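You operate a simulated robot arm through the tools that you are given. There is no shell and no other tool.

You are at the controls of a simulated robot arm. One attempt, no reset.

Task
Swap the stapler's yellow cartridge for the green one.
Fine: stand the yellow one on the desk close to the black stand meanwhile; the new one fully down in the stapler; the yellow one ends in the free well of the black stand. Set down upright: yellow cartridge.

The check looks at the end state, three seconds after you hand in, the way a careful person would. Anything else that was tipped, shoved, dropped, spilled or broken makes it a failure.

Robot
A 6-joint arm with a two-finger parallel gripper, fixed in place. Base frame: the origin is at the foot of the arm, x ahead of it, y to its left, z up; the work surface is at about z = 0. Readings come in mm, degrees, newtons and seconds.
With the tool pointing down near the work surface it reaches from about 140 to 580 mm from the base axis. Its first joint turns from -66.0 to 66.0 degrees. Payload 2.1 kg.
The tool frame sits at the grasp point between the pads (the TCP): z along the fingers, y along the line on which they close. The tips reach 30 mm beyond it. The gripper opens to 94 mm. The fingers are 28 mm wide and 10 mm thick; the gripper's body (50 by 96 mm) begins 55 mm behind the TCP.
Orientation is told as [roll, pitch, yaw] about the base's x, y, z axes, in that order, counted from this pose: with the fingers straight down and closing along the base's y, the tool's x points along the base's -x, its y along +y and its z along -z.

Tools
- The arm moves only by the tool drive_tool. Its arguments are lists of equal length, an entry for each row: "dp": the shift along the base's x, y, z in mm, a list of three; "rot": the turn, a rotation vector about the base's x, y, z in degrees, a list of three. In form: {"dp": [[dx, dy, dz], ...], "rot": [[wx, wy, wz], ...]}. A call has 1 to 20 rows; each row shifts and turns the commanded pose from where the row before left it. "jaw" is the closure, from 0 (fully open) to 1 (shut), set as the call begins (left out, the last holds). Each row takes 0.2 s and may step no farther than 50 mm and 8.6 degrees from the row before; otherwise, or with a gripper value out of range, the whole call is refused. Where a pose cannot be reached the arm comes as near as it can. A force on the tool above 40 N (or 10 N above the force at the start of the call, whichever is more), or a blocked arm, ends the call early, and 0.2 s more pass. Each finger travels about 72 mm/s and halts on what it meets, pressing with about 41 N; the grip force reading is that of the motor and also rises with nothing between the fingers. The clock runs only during rows and for 0.2 s after the last one: add rows that do not move to give the fingers time. It gives the time, the measured TCP pose, the force on the tool (base axes), the opening and the grip force at its end, in the units of the frame above (readings bear some noise), with the torque about the TCP (base axes, N m) and any sound that the robot's microphone picked up, and new pictures: "pictures" is both (left out), scene, wrist or none.
- Cameras (640 x 400 px; columns grow to the right, rows downward): "scene" is fixed at [18.1, -367.3, 475.9]; the picture's right is [0.93, -0.36, 0.00], its down [-0.23, -0.60, -0.76] and it looks along [0.27, 0.71, -0.65] (base axes); focal length 214 px, centre (320, 200). "wrist" rides on the gripper at [76, 14, -103] in the tool frame; the picture's right is [-0.18, 0.98, 0.00], its down [-0.75, -0.14, -0.64] and it looks along [-0.63, -0.12, 0.77] (tool axes); focal length 243 px, centre (320, 200). There is no depth. A picture from a camera that has moved, and an enlarged one, comes with that camera's place and axes in the base frame and with its lens. The place of the scene camera against the robot may be out by one fixed shift of up to 18 mm in any direction.
- close_up(camera, box): a new picture of the part [left, top, right, bottom] of that camera's present view, enlarged. The clock stands still meanwhile.
- hand_in(): hands the job in; it is judged then, once.

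Places have to be worked out from the pictures, the camera data and where the tool is seen. Open the gripper and draw the arm clear of the work before you hand the job in, unless the task says otherwise.

The tools are called after "Emit:" as a command line: name --argument value ..., lists and objects as JSON in quotes. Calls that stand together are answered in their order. drive_tool: Moves the arm, as the interface text tells. Its arguments: {"type":"object","properties":{"dp":{"type":"array","items":{"type":"array","items":{"type":"number"}}},"rot":{"type":"array","items":{"type":"array","items":{"type":"number"}}},"jaw":{"type":"number"},"pictures":{"type":"string","enum":["both","scene","wrist","none"]}},"required":["dp","rot"]} The other tools are called the same way: close_up (camera, box) takes an enlarged picture of a part of a camera's view; hand_in () hands the job in.

At the start:

```text
clock: 0.0
position: [291.3, -127.4, 307.2]
tcp_rot: [0.0, -0.1, 0.2]
force: [-0.4, -0.4, -0.1]
ft_torque: [-0.02, -0.02, -0.02]
opening: 94.1
grasp_force: 0.1
```

scene: 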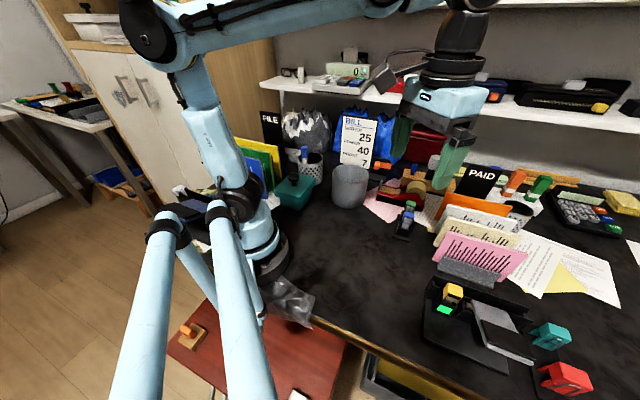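
wrist: 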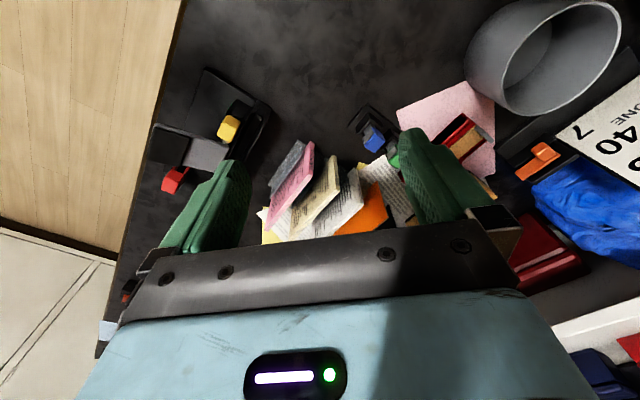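

The scene shows a black stapler with a yellow cartridge at the near edge of the desk, and a small black stand with blue and green items further back. I'll take close-ups to identify them.

Emit:
close_up --camera "scene" --box '[400, 260, 600, 400]'

Emit:
close_up --camera "scene" --box '[370, 180, 450, 250]'

Emit:
close_up --camera "wrist" --box '[130, 60, 290, 200]'

Emit:
close_up --camera "wrist" --box '[330, 80, 450, 190]'

```text
2.86 times, centred on (500, 330) of scene
camera zoom: at [18.1, -367.3, 475.9], right [0.93, -0.36, 0.0], down [-0.23, -0.6, -0.76], along [0.27, 0.71, -0.65], focal length 613 px, centre (-194, -171)
```

zoom: 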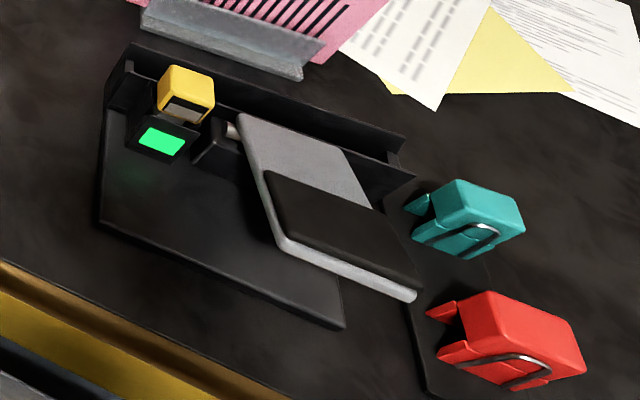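

```text
5.71 times, centred on (410, 215) of scene
camera zoom: at [18.1, -367.3, 475.9], right [0.93, -0.36, 0.0], down [-0.23, -0.6, -0.76], along [0.27, 0.71, -0.65], focal length 1226 px, centre (-194, 114)
```

zoom: 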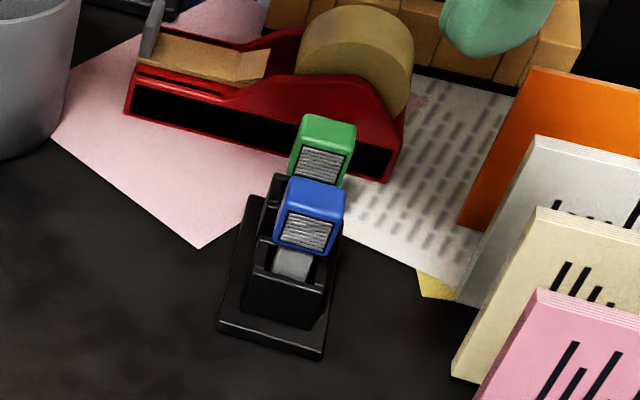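

```text
2.86 times, centred on (210, 130) of wrist
camera zoom: at [214.6, -112.8, 410.4], right [0.18, 0.98, 0.0], down [0.75, -0.14, 0.64], along [0.63, -0.12, -0.77], focal length 693 px, centre (634, 400)
```

zoom: 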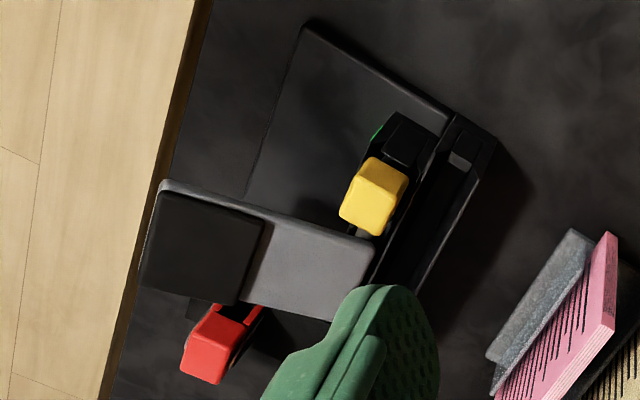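

```text
3.64 times, centred on (390, 135) of wrist
camera zoom: at [214.6, -112.8, 410.4], right [0.18, 0.98, 0.0], down [0.75, -0.14, 0.64], along [0.63, -0.12, -0.77], focal length 882 px, centre (66, 436)
```

zoom: 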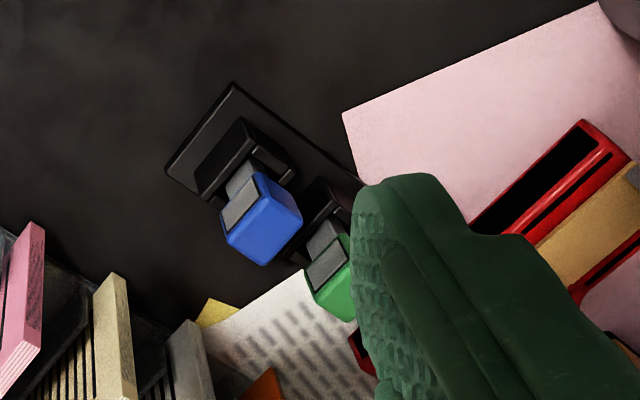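

The stand holds blue and green cartridges at roughly (400,-60) and (439,-32), and the yellow one is in the stapler near (339,-273). I'll move the arm toward the stand, staying high, to get a better wrist view.

Emit:
drive_tool --dp '[[20, 30, -10], [20, 30, -20], [0, 20, -20], [0, 0, -20], [0, 0, 0]]' --rot '[[0, 0, 0], [0, 0, 0], [0, 0, 0], [0, 0, 0], [0, 0, 0]]' --jaw 0

```text
clock: 1.2
position: [331.5, -47.9, 236.6]
tcp_rot: [0.0, -0.2, 0.0]
force: [0.6, 0.1, -0.9]
ft_torque: [-0.01, 0.01, 0.01]
opening: 94.2
grasp_force: 0.1
camera wrist: at [254.2, -32.2, 340.0], right [0.18, 0.98, 0.0], down [0.75, -0.14, 0.64], along [0.63, -0.12, -0.77], focal length 243 px, centre (320, 200)
```

scene: 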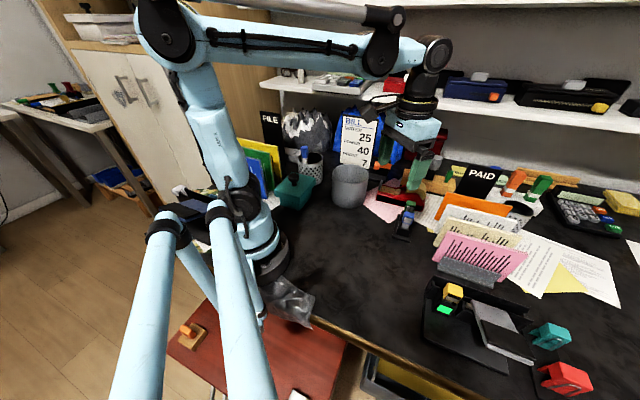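
wrist: 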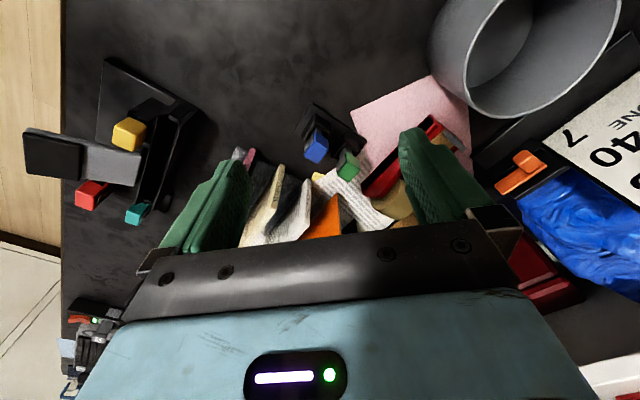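

The arm is now above and short of the stand. I'll zoom in on the stand and the stapler from this view.

Emit:
close_up --camera "wrist" --box '[280, 90, 380, 190]'

Emit:
close_up --camera "wrist" --box '[60, 40, 240, 240]'

Emit:
close_up --camera "scene" --box '[380, 185, 440, 250]'

```text
4.00 times, centred on (330, 140) of wrist
camera zoom: at [254.2, -32.2, 340.0], right [0.18, 0.98, 0.0], down [0.75, -0.14, 0.64], along [0.63, -0.12, -0.77], focal length 970 px, centre (280, 440)
```

zoom: 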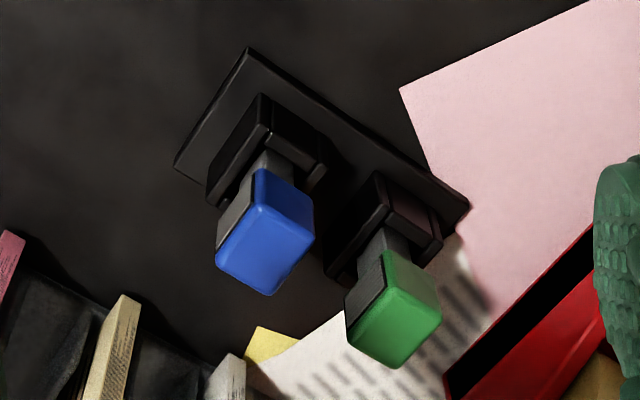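

```text
2.00 times, centred on (150, 140) of wrist
camera zoom: at [254.2, -32.2, 340.0], right [0.18, 0.98, 0.0], down [0.75, -0.14, 0.64], along [0.63, -0.12, -0.77], focal length 485 px, centre (660, 320)
```

zoom: 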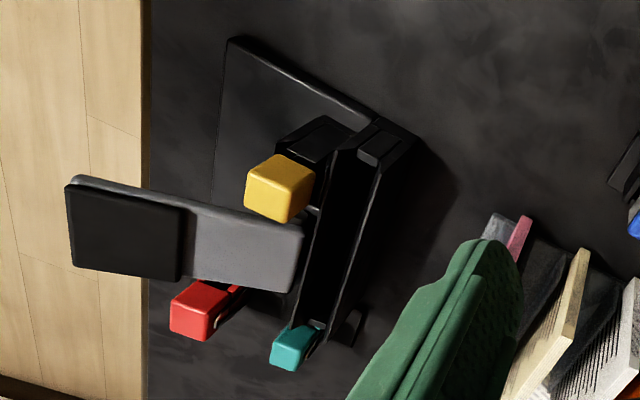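

```text
6.15 times, centred on (410, 218) of scene
camera zoom: at [18.1, -367.3, 475.9], right [0.93, -0.36, 0.0], down [-0.23, -0.6, -0.76], along [0.27, 0.71, -0.65], focal length 1320 px, centre (-234, 92)
```

zoom: 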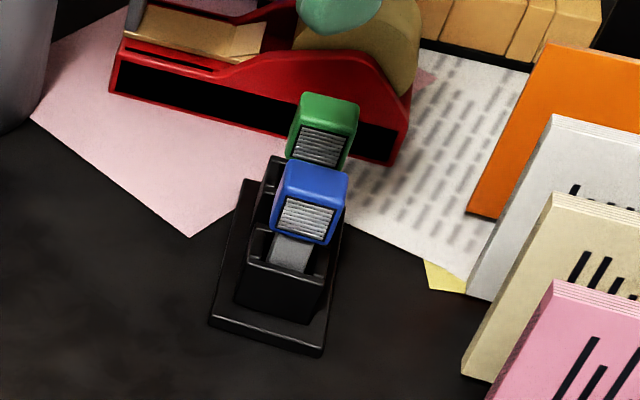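

The stand has two wells (blue and green seated), oriented about 45°; the stapler rail looks to be about -52°. I'll yaw the tool by 45° to align with the stand and come closer for a detailed look.

Emit:
drive_tool --dp '[[5, 0, -5], [5, 0, -10], [5, 0, -10], [5, 0, -10], [10, 0, -10], [10, 0, -10], [0, 0, 0]]' --rot '[[0, 0, 7.5], [0, 0, 7.5], [0, 0, 7.5], [0, 0, 7.5], [0, 0, 7.5], [0, 0, 7.5], [0, 0, 0]]'

```text
clock: 2.8
position: [371.8, -48.0, 181.9]
tcp_rot: [0.0, -0.1, 45.3]
force: [-0.4, -0.2, -0.8]
ft_torque: [0.0, -0.01, -0.06]
opening: 94.2
grasp_force: 0.0
camera wrist: at [307.0, -91.0, 285.4], right [-0.57, 0.82, 0.0], down [0.63, 0.43, 0.64], along [0.53, 0.37, -0.77], focal length 243 px, centre (320, 200)
```

scene: 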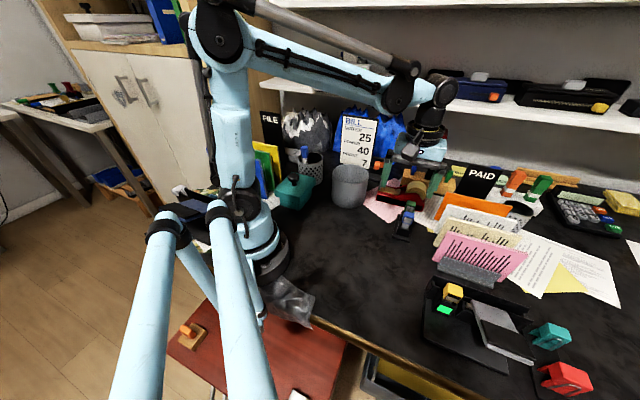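
wrist: 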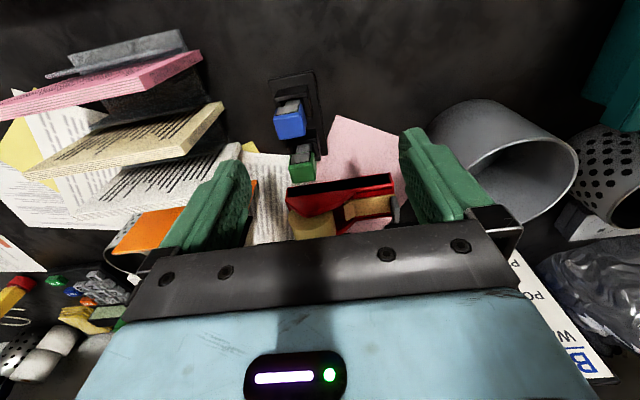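

The wrist camera is upside-down relative to the bench (image down = away/up), and the stand is visible near the top middle. I'll zoom in for exact geometry.

Emit:
close_up --camera "wrist" --box '[250, 60, 350, 190]'

Emit:
close_up --camera "scene" --box '[385, 180, 445, 245]'

```text
3.08 times, centred on (300, 125) of wrist
camera zoom: at [307.0, -91.0, 285.4], right [-0.57, 0.82, 0.0], down [0.63, 0.43, 0.64], along [0.53, 0.37, -0.77], focal length 746 px, centre (382, 431)
```

zoom: 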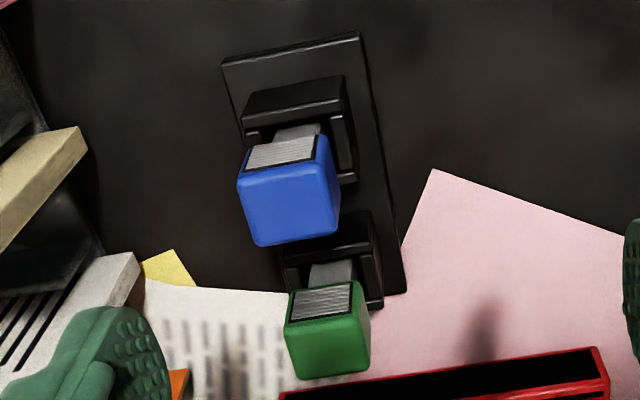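

```text
6.15 times, centred on (415, 212) of scene
camera zoom: at [18.1, -367.3, 475.9], right [0.93, -0.36, 0.0], down [-0.23, -0.6, -0.76], along [0.27, 0.71, -0.65], focal length 1320 px, centre (-265, 123)
```

zoom: 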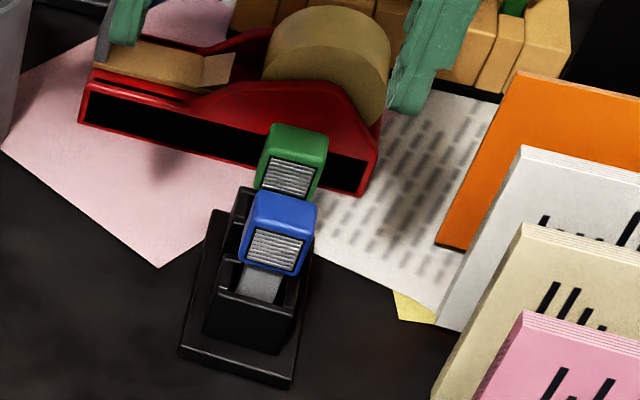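

The wells are open-topped boxes with the head overhanging and the grey slatted face toward (-x,-y). Next I'll look at the stapler up close, travelling at z≈190 on the near side of the letter holder.

Emit:
drive_tool --dp '[[-20, -30, 8], [-20, -40, 5], [-15, -40, 0], [-10, -40, 0], [-5, -35, -10], [0, -20, -10], [0, 0, 0]]' --rot '[[0, 0, -1], [0, 0, -1], [0, 0, -1], [0, 0, -1], [0, 0, -1], [0, 0, -1], [0, 0, 0]]'

```text
clock: 4.4
position: [301.8, -253.0, 175.2]
tcp_rot: [0.0, -0.1, 39.1]
force: [0.0, 0.4, -0.2]
ft_torque: [-0.02, -0.03, 0.03]
opening: 93.9
grasp_force: 0.0
camera wrist: at [232.7, -288.9, 278.3], right [-0.48, 0.88, 0.0], down [0.67, 0.36, 0.64], along [0.57, 0.31, -0.77], focal length 243 px, centre (320, 200)
```

scene: 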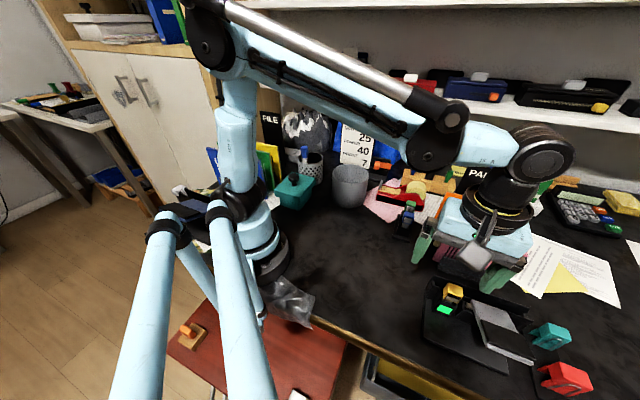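
wrist: 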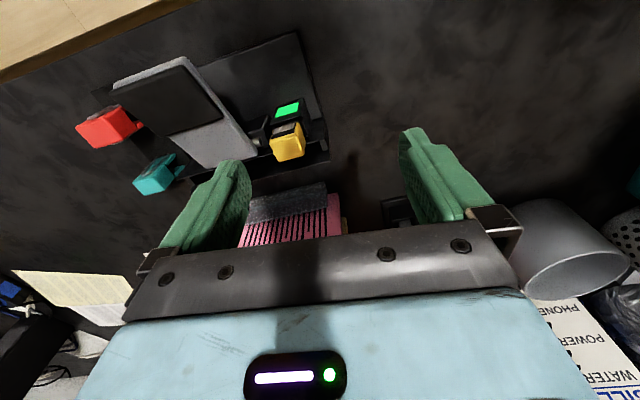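

Emit:
close_up --camera "wrist" --box '[200, 60, 340, 190]'

Emit:
close_up --camera "scene" --box '[415, 265, 505, 350]'

Emit:
close_up --camera "wrist" --box '[60, 20, 360, 220]'

```text
3.08 times, centred on (270, 125) of wrist
camera zoom: at [232.7, -288.9, 278.3], right [-0.48, 0.88, 0.0], down [0.67, 0.36, 0.64], along [0.57, 0.31, -0.77], focal length 746 px, centre (474, 431)
```

zoom: 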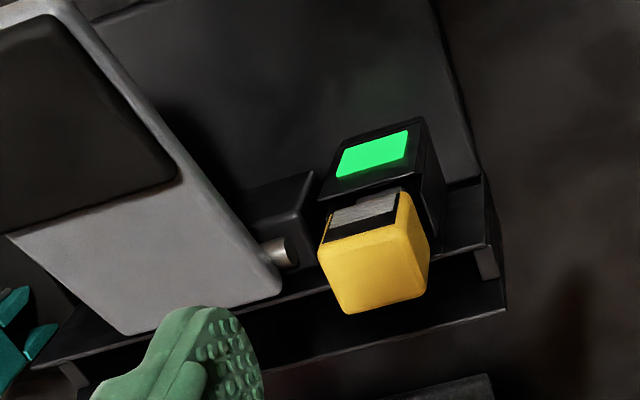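

```text
4.71 times, centred on (460, 308) of scene
camera zoom: at [18.1, -367.3, 475.9], right [0.93, -0.36, 0.0], down [-0.23, -0.6, -0.76], along [0.27, 0.71, -0.65], focal length 1009 px, centre (-339, -306)
```

zoom: 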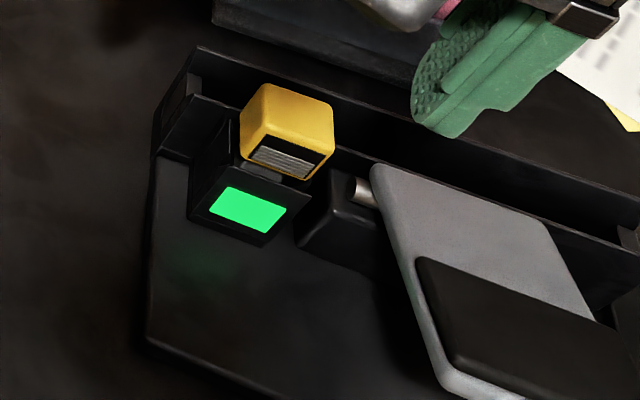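

```text
2.00 times, centred on (210, 120) of wrist
camera zoom: at [232.7, -288.9, 278.3], right [-0.48, 0.88, 0.0], down [0.67, 0.36, 0.64], along [0.57, 0.31, -0.77], focal length 485 px, centre (540, 360)
```

zoom: 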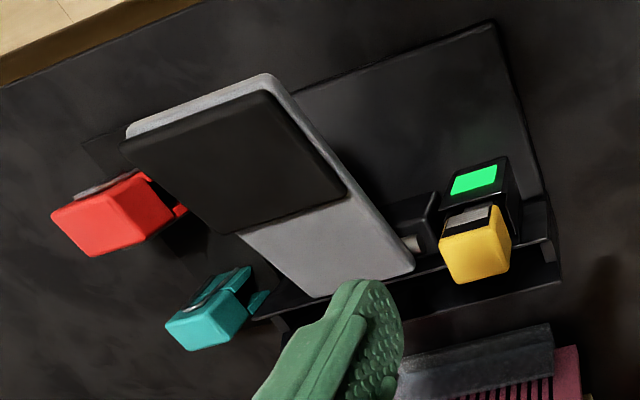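

Emit:
close_up --camera "wrist" --box '[255, 90, 315, 170]'

Emit:
close_up --camera "scene" --box '[432, 275, 482, 325]'

```text
5.00 times, centred on (285, 130) of wrist
camera zoom: at [232.7, -288.9, 278.3], right [-0.48, 0.88, 0.0], down [0.67, 0.36, 0.64], along [0.57, 0.31, -0.77], focal length 1213 px, centre (495, 550)
```

zoom: 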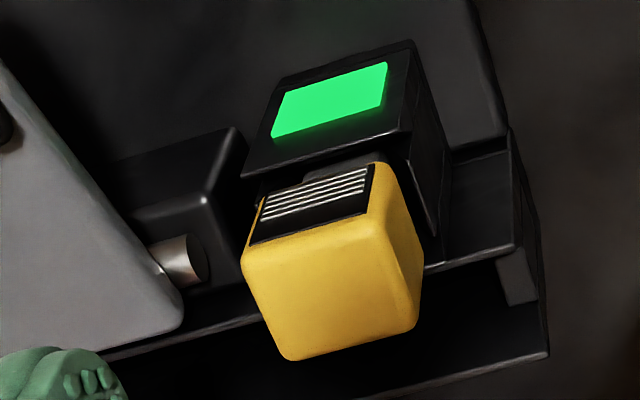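

```text
8.00 times, centred on (457, 300) of scene
camera zoom: at [18.1, -367.3, 475.9], right [0.93, -0.36, 0.0], down [-0.23, -0.6, -0.76], along [0.27, 0.71, -0.65], focal length 1716 px, centre (-776, -600)
```

zoom: 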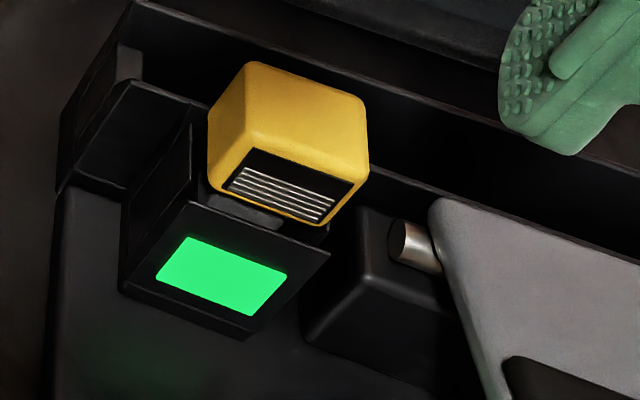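

Stapler and stand are both yawed about 45°, with yellow's head near (337,-264) and its top at roughly z≈80. I'll align yaw to 45° and hover above yellow with the fingers well above it, to refine the estimate.

Emit:
drive_tool --dp '[[18, -5, 0], [17, -6, -10], [0, 0, -10], [0, 0, 0]]' --rot '[[0, 0, 3], [0, 0, 2.9], [0, 0, 0], [0, 0, 0]]'

Emit:
close_up --camera "wrist" --box '[240, 40, 400, 200]'

Emit:
close_up --camera "scene" --box '[420, 230, 520, 330]'

```text
clock: 5.4
position: [337.7, -264.1, 156.6]
tcp_rot: [-0.1, -0.1, 44.9]
force: [1.1, 0.9, -0.2]
ft_torque: [0.0, -0.01, 0.01]
opening: 94.0
grasp_force: 0.0
camera wrist: at [272.6, -307.4, 258.7], right [-0.56, 0.83, 0.0], down [0.63, 0.43, 0.64], along [0.53, 0.36, -0.77], focal length 243 px, centre (320, 200)
```

scene: 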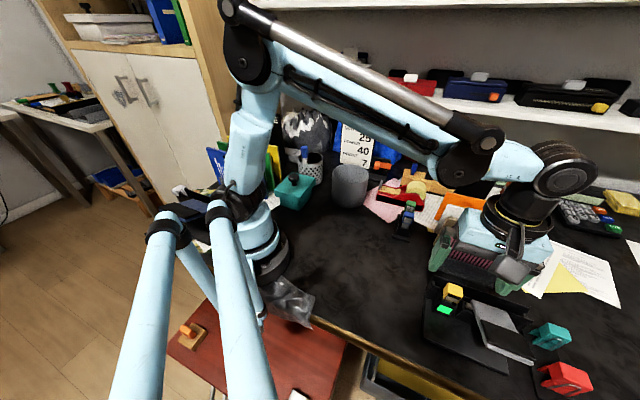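
wrist: 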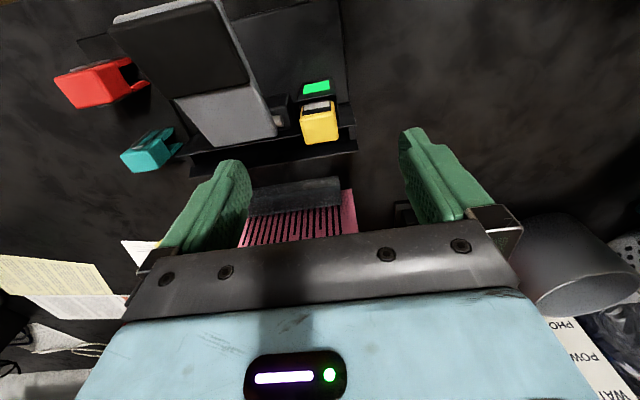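

```text
2.50 times, centred on (320, 120) of wrist
camera zoom: at [272.6, -307.4, 258.7], right [-0.56, 0.83, 0.0], down [0.63, 0.43, 0.64], along [0.53, 0.36, -0.77], focal length 606 px, centre (320, 400)
```

zoom: 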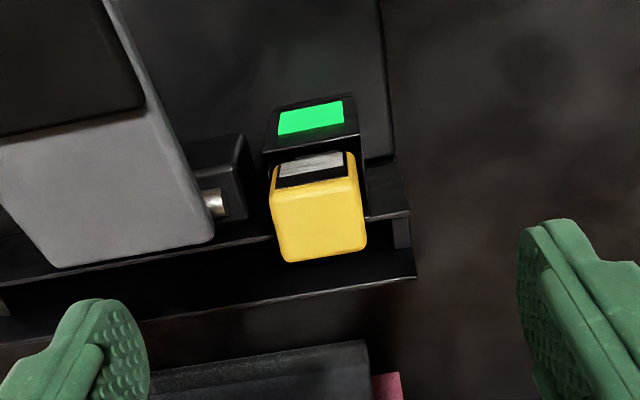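

```text
4.00 times, centred on (470, 280) of scene
camera zoom: at [18.1, -367.3, 475.9], right [0.93, -0.36, 0.0], down [-0.23, -0.6, -0.76], along [0.27, 0.71, -0.65], focal length 858 px, centre (-280, -120)
```

zoom: 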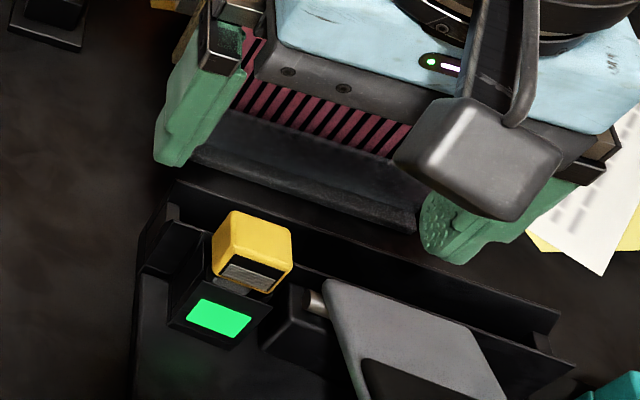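

Yellow sits almost on the approach line (column 319 against 320). I'll narrow the jaws to about 52 mm and descend to z≈115 to check the height by parallax.

Emit:
drive_tool --dp '[[0, 0, -15], [0, 0, -15], [0, 0, -12], [0, 0, 0], [0, 0, 0]]' --rot '[[0, 0, 0], [0, 0, 0], [0, 0, 0], [0, 0, 0], [0, 0, 0]]' --jaw 0.45

Emit:
close_up --camera "wrist" --box '[230, 60, 410, 220]'

Emit:
close_up --camera "scene" --box '[420, 240, 500, 330]'

```text
clock: 6.6
position: [336.4, -263.4, 114.2]
tcp_rot: [0.0, -0.1, 44.9]
force: [-0.1, -0.4, -0.6]
ft_torque: [0.04, 0.03, -0.02]
opening: 51.7
grasp_force: 0.0
camera wrist: at [271.6, -307.2, 216.3], right [-0.56, 0.83, 0.0], down [0.63, 0.43, 0.64], along [0.53, 0.36, -0.77], focal length 243 px, centre (320, 200)
```

scene: 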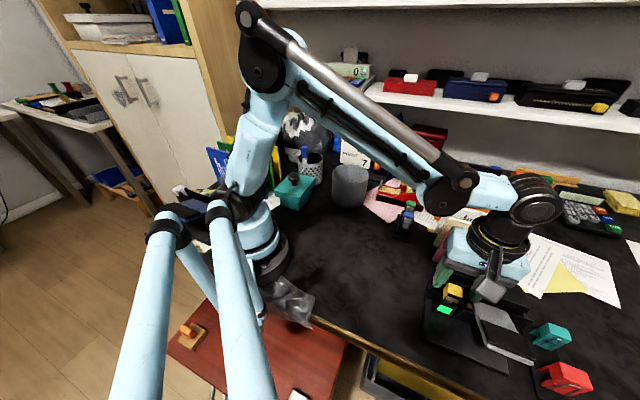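
wrist: 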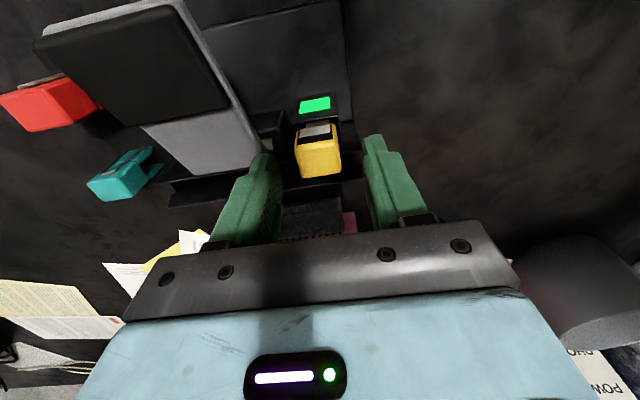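

```text
2.50 times, centred on (320, 140) of wrist
camera zoom: at [271.6, -307.2, 216.3], right [-0.56, 0.83, 0.0], down [0.63, 0.43, 0.64], along [0.53, 0.36, -0.77], focal length 606 px, centre (320, 350)
```

zoom: 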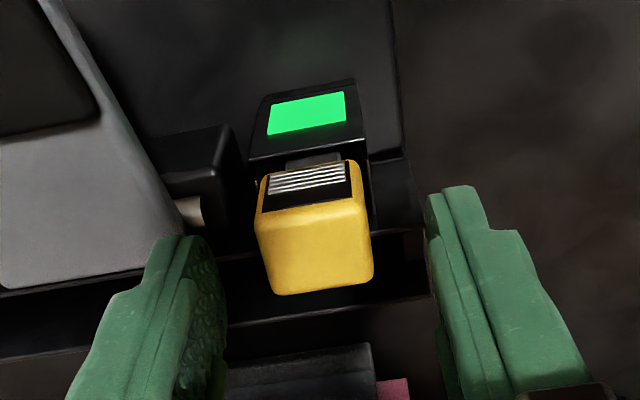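

```text
4.44 times, centred on (460, 285) of scene
camera zoom: at [18.1, -367.3, 475.9], right [0.93, -0.36, 0.0], down [-0.23, -0.6, -0.76], along [0.27, 0.71, -0.65], focal length 953 px, centre (-302, -178)
```

zoom: 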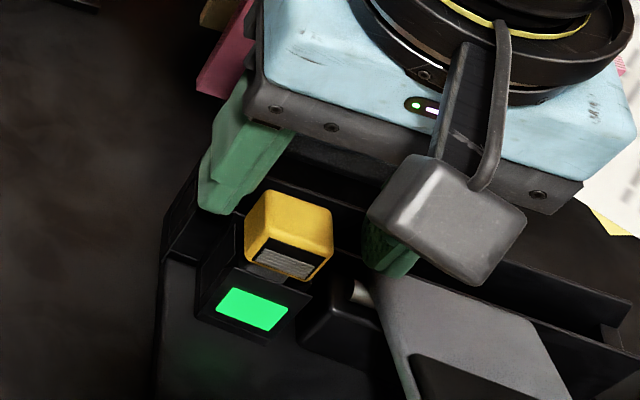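

The head's edges are parallel to the gripper within about half a degree and it is centred within 1 mm. I'll descend to z≈98 (tips about 68) to refine the height.

Emit:
drive_tool --dp '[[0, 0, -8], [0, 0, -8], [0, 0, 0]]' --rot '[[0, 0, 0], [0, 0, 0], [0, 0, 0]]'

Emit:
close_up --camera "wrist" --box '[230, 80, 410, 240]'

Emit:
close_up --camera "scene" --box '[420, 250, 500, 330]'

```text
clock: 7.4
position: [337.1, -263.7, 98.5]
tcp_rot: [0.0, -0.1, 45.0]
force: [0.5, 0.4, -1.0]
ft_torque: [0.01, -0.01, -0.02]
opening: 51.7
grasp_force: 0.0
camera wrist: at [271.8, -306.8, 200.4], right [-0.56, 0.83, 0.0], down [0.63, 0.43, 0.64], along [0.53, 0.36, -0.77], focal length 243 px, centre (320, 200)
```

scene: 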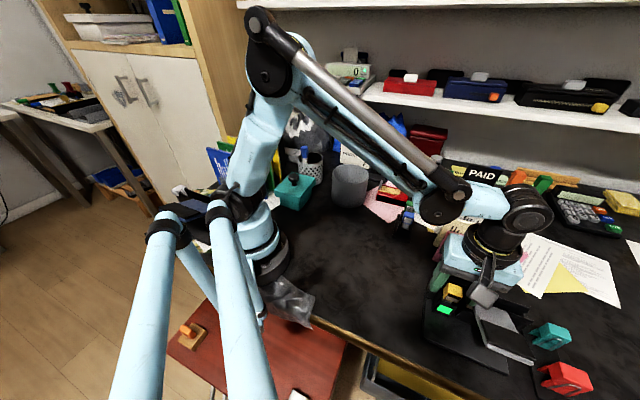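
wrist: 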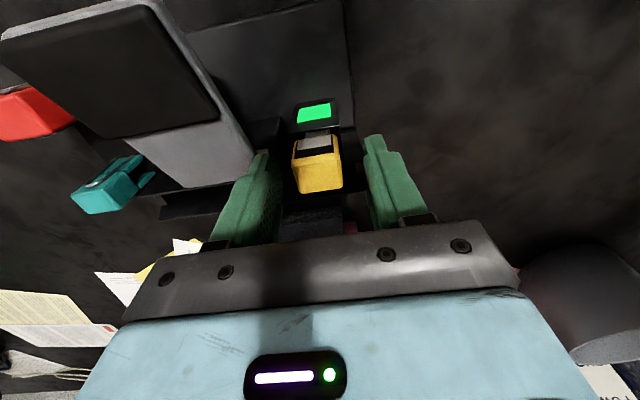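

```text
2.50 times, centred on (320, 160) of wrist
camera zoom: at [271.8, -306.8, 200.4], right [-0.56, 0.83, 0.0], down [0.63, 0.43, 0.64], along [0.53, 0.36, -0.77], focal length 606 px, centre (320, 300)
```

zoom: 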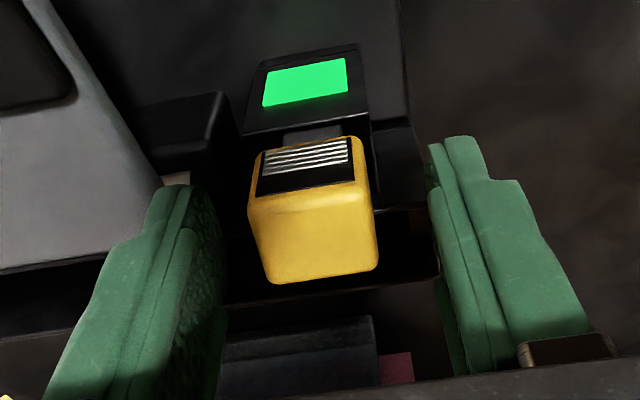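

```text
5.00 times, centred on (460, 290) of scene
camera zoom: at [18.1, -367.3, 475.9], right [0.93, -0.36, 0.0], down [-0.23, -0.6, -0.76], along [0.27, 0.71, -0.65], focal length 1072 px, centre (-380, -250)
```

zoom: 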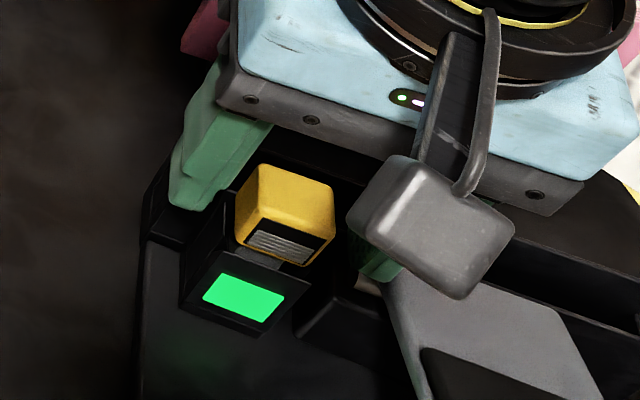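

Head spans roughly z=62–85 with the socket tower top at about 51, and it sits about 1 mm off the grip centre. I'll shift slightly, lower so the tips stop at about z=60, and close on the head.

Emit:
drive_tool --dp '[[1.6, 0, -4], [0, 0, -4.5], [0, 0, 0], [0, 0, 0]]' --rot '[[0, 0, 0], [0, 0, 0], [0, 0, 0], [0, 0, 0]]'

Emit:
close_up --camera "wrist" --box '[230, 80, 410, 240]'

Emit:
close_up --camera "scene" --box '[420, 250, 500, 330]'

```text
clock: 8.0
position: [338.8, -263.9, 91.5]
tcp_rot: [0.0, -0.1, 45.0]
force: [0.3, 1.4, 8.3]
ft_torque: [-0.11, -0.24, -0.01]
opening: 51.4
grasp_force: 0.0
stopped in row 3: the force on the tool passed its limit at 53 N (the readings are from after the stop); the commanded pose is now the measured one
camera wrist: at [273.4, -307.0, 194.6], right [-0.56, 0.83, 0.0], down [0.63, 0.43, 0.64], along [0.53, 0.36, -0.77], focal length 243 px, centre (320, 200)
```

scene: 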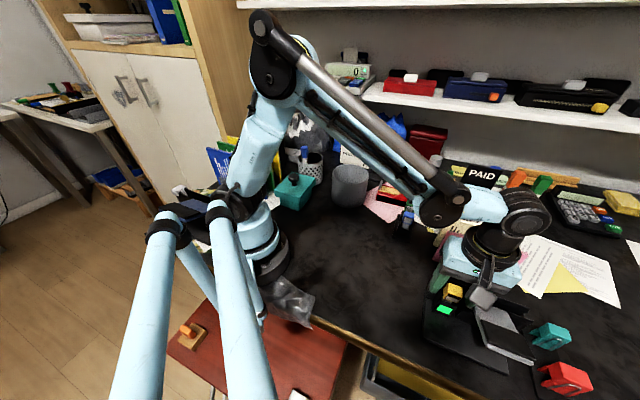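
wrist: 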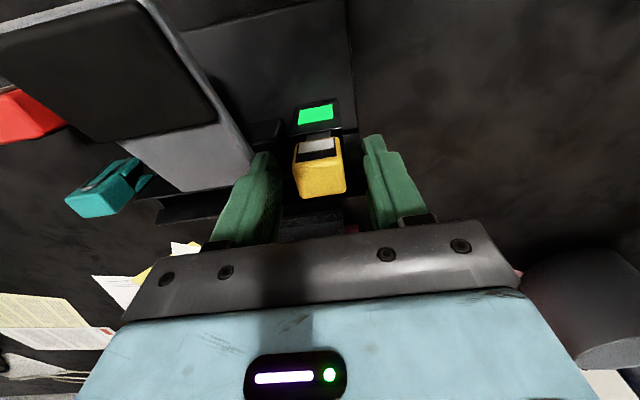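

```text
2.50 times, centred on (320, 160) of wrist
camera zoom: at [273.4, -307.0, 194.6], right [-0.56, 0.83, 0.0], down [0.63, 0.43, 0.64], along [0.53, 0.36, -0.77], focal length 606 px, centre (320, 300)
```

zoom: 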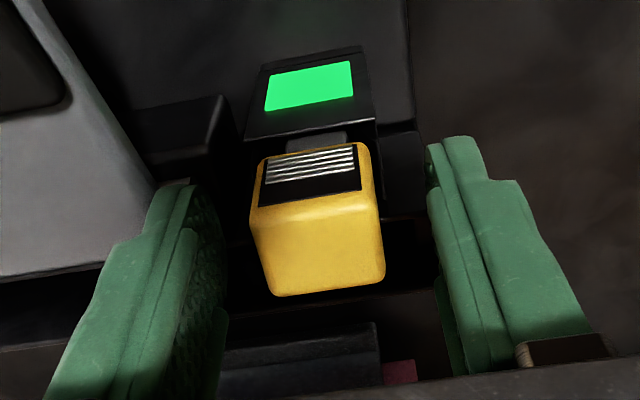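

```text
5.00 times, centred on (460, 290) of scene
camera zoom: at [18.1, -367.3, 475.9], right [0.93, -0.36, 0.0], down [-0.23, -0.6, -0.76], along [0.27, 0.71, -0.65], focal length 1072 px, centre (-380, -250)
```

zoom: 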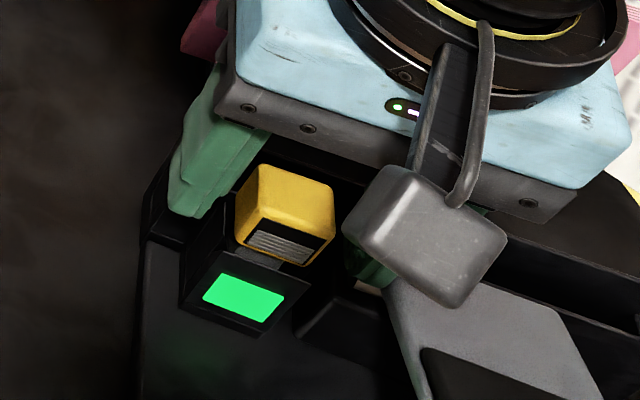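

The -y finger's tip touched the lever corner or hinge (torque puts the contact about 30 mm out on that side) at tip z≈61; nothing appears to have moved. I'll rise, narrow the jaws to about 36 mm so the finger clears the lever, and look again.

Emit:
drive_tool --dp '[[0, 0, 7], [0, 0, 0], [0, 0, 0]]' --rot '[[0, 0, 0], [0, 0, 0], [0, 0, 0]]'

Emit:
drive_tool --dp '[[0, 0, 0], [0, 0, 0]]' --rot '[[0, 0, 0], [0, 0, 0]]' --jaw 0.62

Emit:
close_up --camera "wrist" --box '[230, 80, 410, 240]'

Emit:
close_up --camera "scene" --box '[420, 260, 500, 340]'

```text
clock: 8.8
position: [338.3, -263.5, 98.9]
tcp_rot: [0.2, -0.1, 45.0]
force: [-0.6, 0.1, 0.0]
ft_torque: [0.0, 0.03, -0.01]
opening: 51.4
grasp_force: 0.0
camera wrist: at [273.5, -307.1, 201.4], right [-0.56, 0.83, 0.0], down [0.63, 0.43, 0.64], along [0.53, 0.36, -0.77], focal length 243 px, centre (320, 200)
```

scene: 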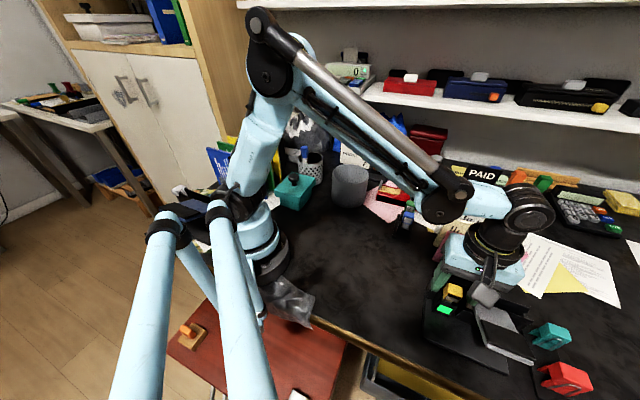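
wrist: 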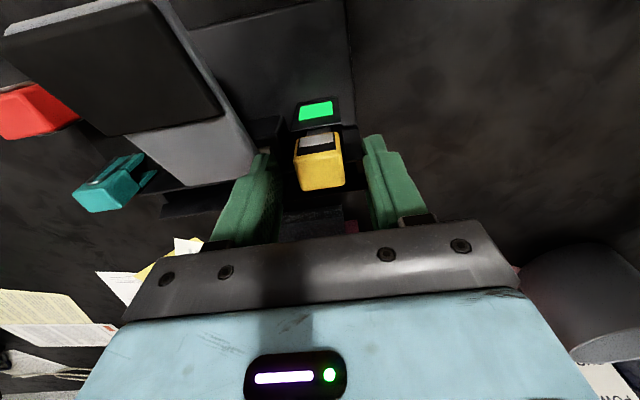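

```text
clock: 9.4
position: [339.1, -264.2, 98.9]
tcp_rot: [0.1, -0.1, 44.9]
force: [0.3, 0.7, 0.4]
ft_torque: [0.01, 0.03, -0.01]
opening: 35.7
grasp_force: 0.0
camera wrist: at [273.5, -307.1, 201.3], right [-0.56, 0.83, 0.0], down [0.63, 0.43, 0.64], along [0.53, 0.36, -0.77], focal length 243 px, centre (320, 200)
```

scene: 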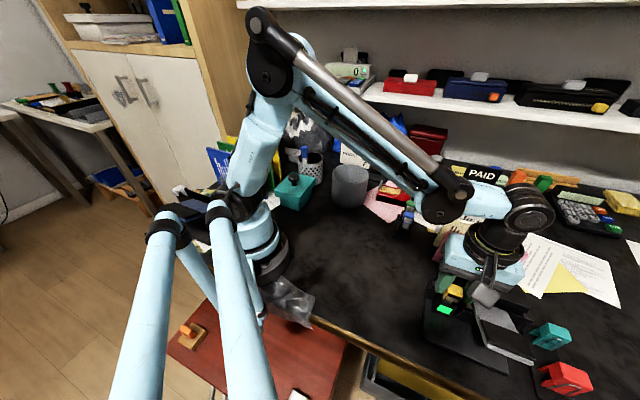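
wrist: 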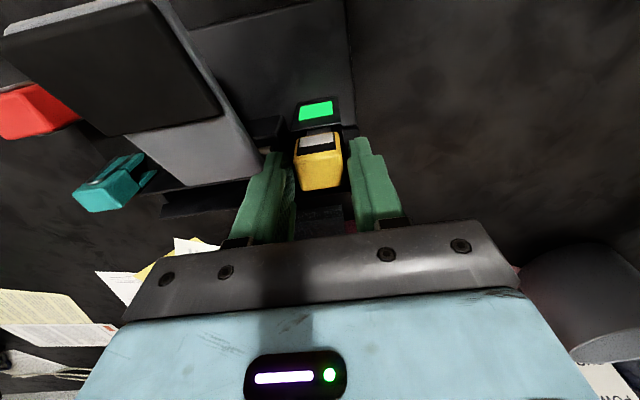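

```text
2.50 times, centred on (320, 160) of wrist
camera zoom: at [273.5, -307.1, 201.3], right [-0.56, 0.83, 0.0], down [0.63, 0.43, 0.64], along [0.53, 0.36, -0.77], focal length 606 px, centre (320, 300)
```

zoom: 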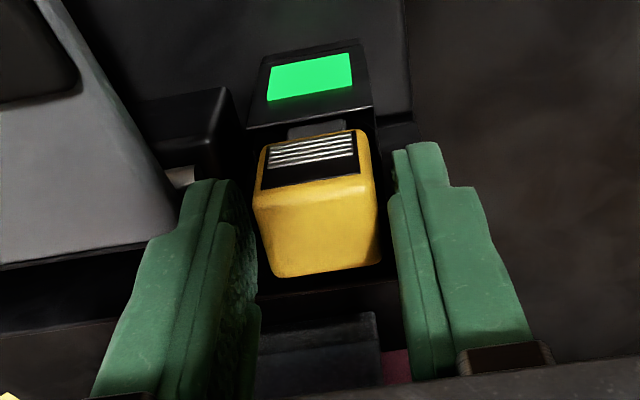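

```text
5.00 times, centred on (460, 300) of scene
camera zoom: at [18.1, -367.3, 475.9], right [0.93, -0.36, 0.0], down [-0.23, -0.6, -0.76], along [0.27, 0.71, -0.65], focal length 1072 px, centre (-380, -300)
```

zoom: 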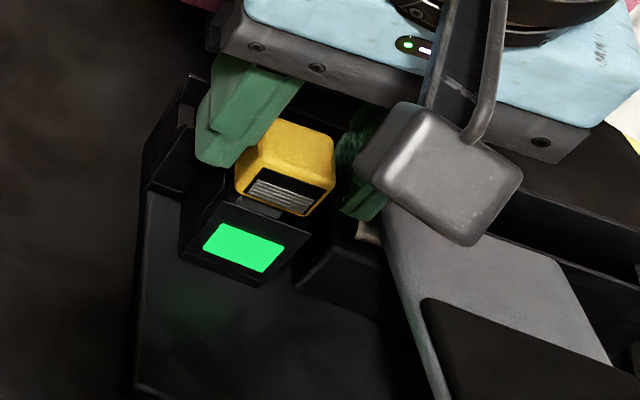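

The fingers now straddle yellow with clear gaps on both sides and stay inside the lever. I'll go down just 4 mm (tips about 65, still overlapping most of the head) and close.

Emit:
drive_tool --dp '[[0, 0, -2], [0, 0, -2], [0, 0, 0]]' --rot '[[0, 0, 0], [0, 0, 0], [0, 0, 0]]' --jaw 0.62 --pictures "none"

Emit:
drive_tool --dp '[[0, 0, 0], [0, 0, 0], [0, 0, 0]]' --rot '[[0, 0, 0], [0, 0, 0], [0, 0, 0]]' --jaw 1

Emit:
close_up --camera "wrist" --box '[230, 80, 410, 240]'

Emit:
close_up --camera "scene" --box '[420, 260, 500, 340]'

```text
clock: 10.2
position: [339.5, -264.6, 94.7]
tcp_rot: [0.1, -0.1, 45.0]
force: [-0.2, -0.2, 0.1]
ft_torque: [0.02, 0.01, 0.0]
opening: 35.8
grasp_force: 0.2
```

```text
clock: 11.0
position: [339.0, -262.8, 93.2]
tcp_rot: [0.0, -0.1, 45.0]
force: [0.6, -0.2, 0.3]
ft_torque: [-0.01, 0.0, 0.0]
opening: 28.9
grasp_force: 41.2
camera wrist: at [273.7, -307.1, 197.4], right [-0.56, 0.83, 0.0], down [0.63, 0.43, 0.64], along [0.53, 0.36, -0.77], focal length 243 px, centre (320, 200)
```

scene: 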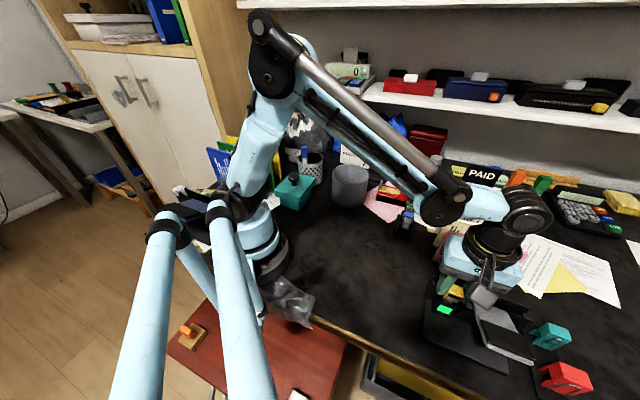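
wrist: 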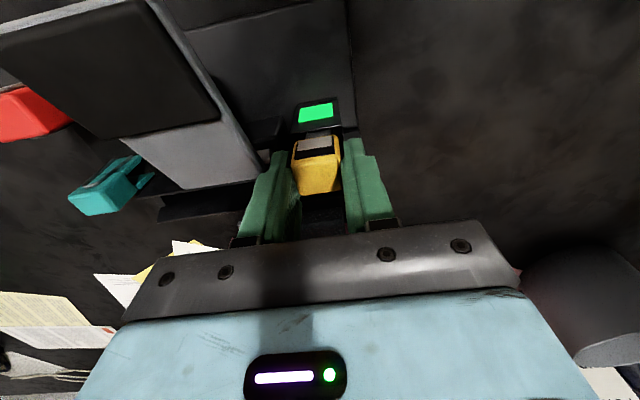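

```text
2.50 times, centred on (320, 160) of wrist
camera zoom: at [273.7, -307.1, 197.4], right [-0.56, 0.83, 0.0], down [0.63, 0.43, 0.64], along [0.53, 0.36, -0.77], focal length 606 px, centre (320, 300)
```

zoom: 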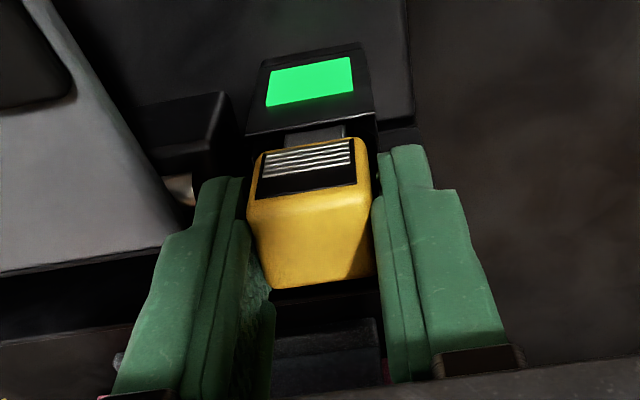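

```text
5.00 times, centred on (460, 300) of scene
camera zoom: at [18.1, -367.3, 475.9], right [0.93, -0.36, 0.0], down [-0.23, -0.6, -0.76], along [0.27, 0.71, -0.65], focal length 1072 px, centre (-380, -300)
```

zoom: 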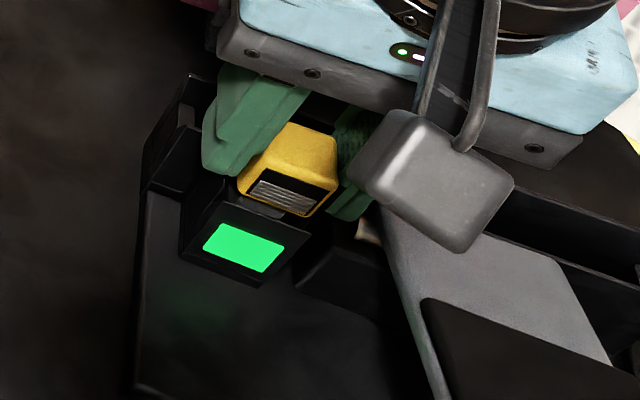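

Gripped at 28.9 mm with 41 N; the head shifted only about 1 mm within the socket play. I'll lift straight up slowly and watch the force.

Emit:
drive_tool --dp '[[0, 0, 3], [0, 0, 4], [0, 0, 5], [0, 0, 5], [0, 0, 5], [0, 0, 0]]' --rot '[[0, 0, 0], [0, 0, 0], [0, 0, 0], [0, 0, 0], [0, 0, 0], [0, 0, 0]]'

Emit:
close_up --camera "wrist" --box '[230, 80, 410, 240]'

Emit:
close_up --camera "scene" --box '[420, 250, 500, 330]'

```text
clock: 12.4
position: [337.5, -263.2, 117.2]
tcp_rot: [0.1, -0.1, 45.0]
force: [0.1, 0.6, 0.0]
ft_torque: [0.01, 0.02, -0.03]
opening: 28.6
grasp_force: 41.2
camera wrist: at [273.2, -306.9, 219.8], right [-0.56, 0.83, 0.0], down [0.63, 0.43, 0.64], along [0.53, 0.36, -0.77], focal length 243 px, centre (320, 200)
```

scene: 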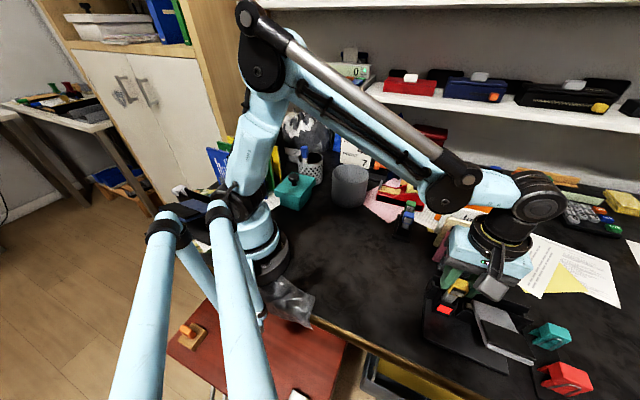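
wrist: 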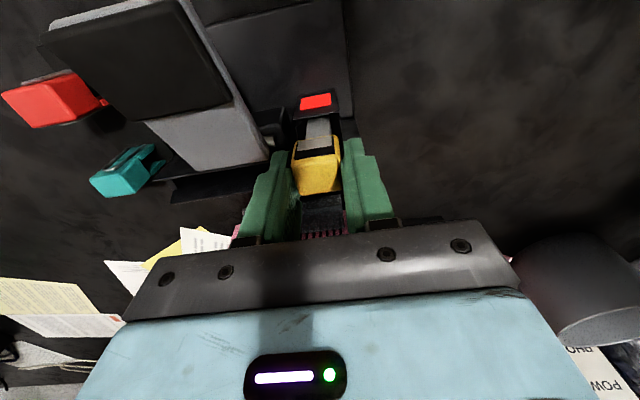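

```text
2.50 times, centred on (320, 160) of wrist
camera zoom: at [273.2, -306.9, 219.8], right [-0.56, 0.83, 0.0], down [0.63, 0.43, 0.64], along [0.53, 0.36, -0.77], focal length 606 px, centre (320, 300)
```

zoom: 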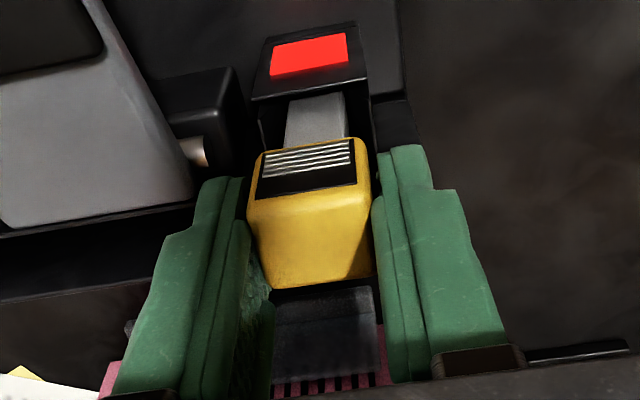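

```text
5.00 times, centred on (460, 290) of scene
camera zoom: at [18.1, -367.3, 475.9], right [0.93, -0.36, 0.0], down [-0.23, -0.6, -0.76], along [0.27, 0.71, -0.65], focal length 1072 px, centre (-380, -250)
```

zoom: 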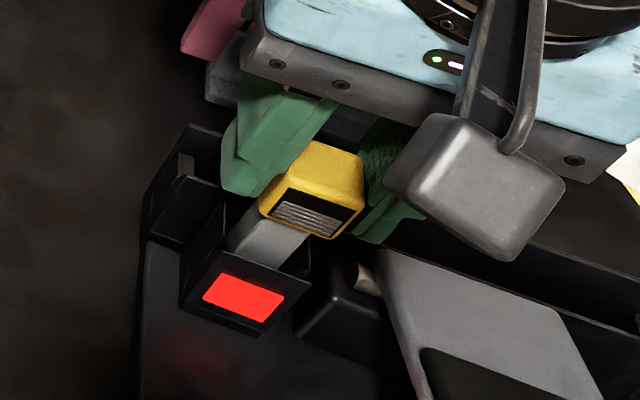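

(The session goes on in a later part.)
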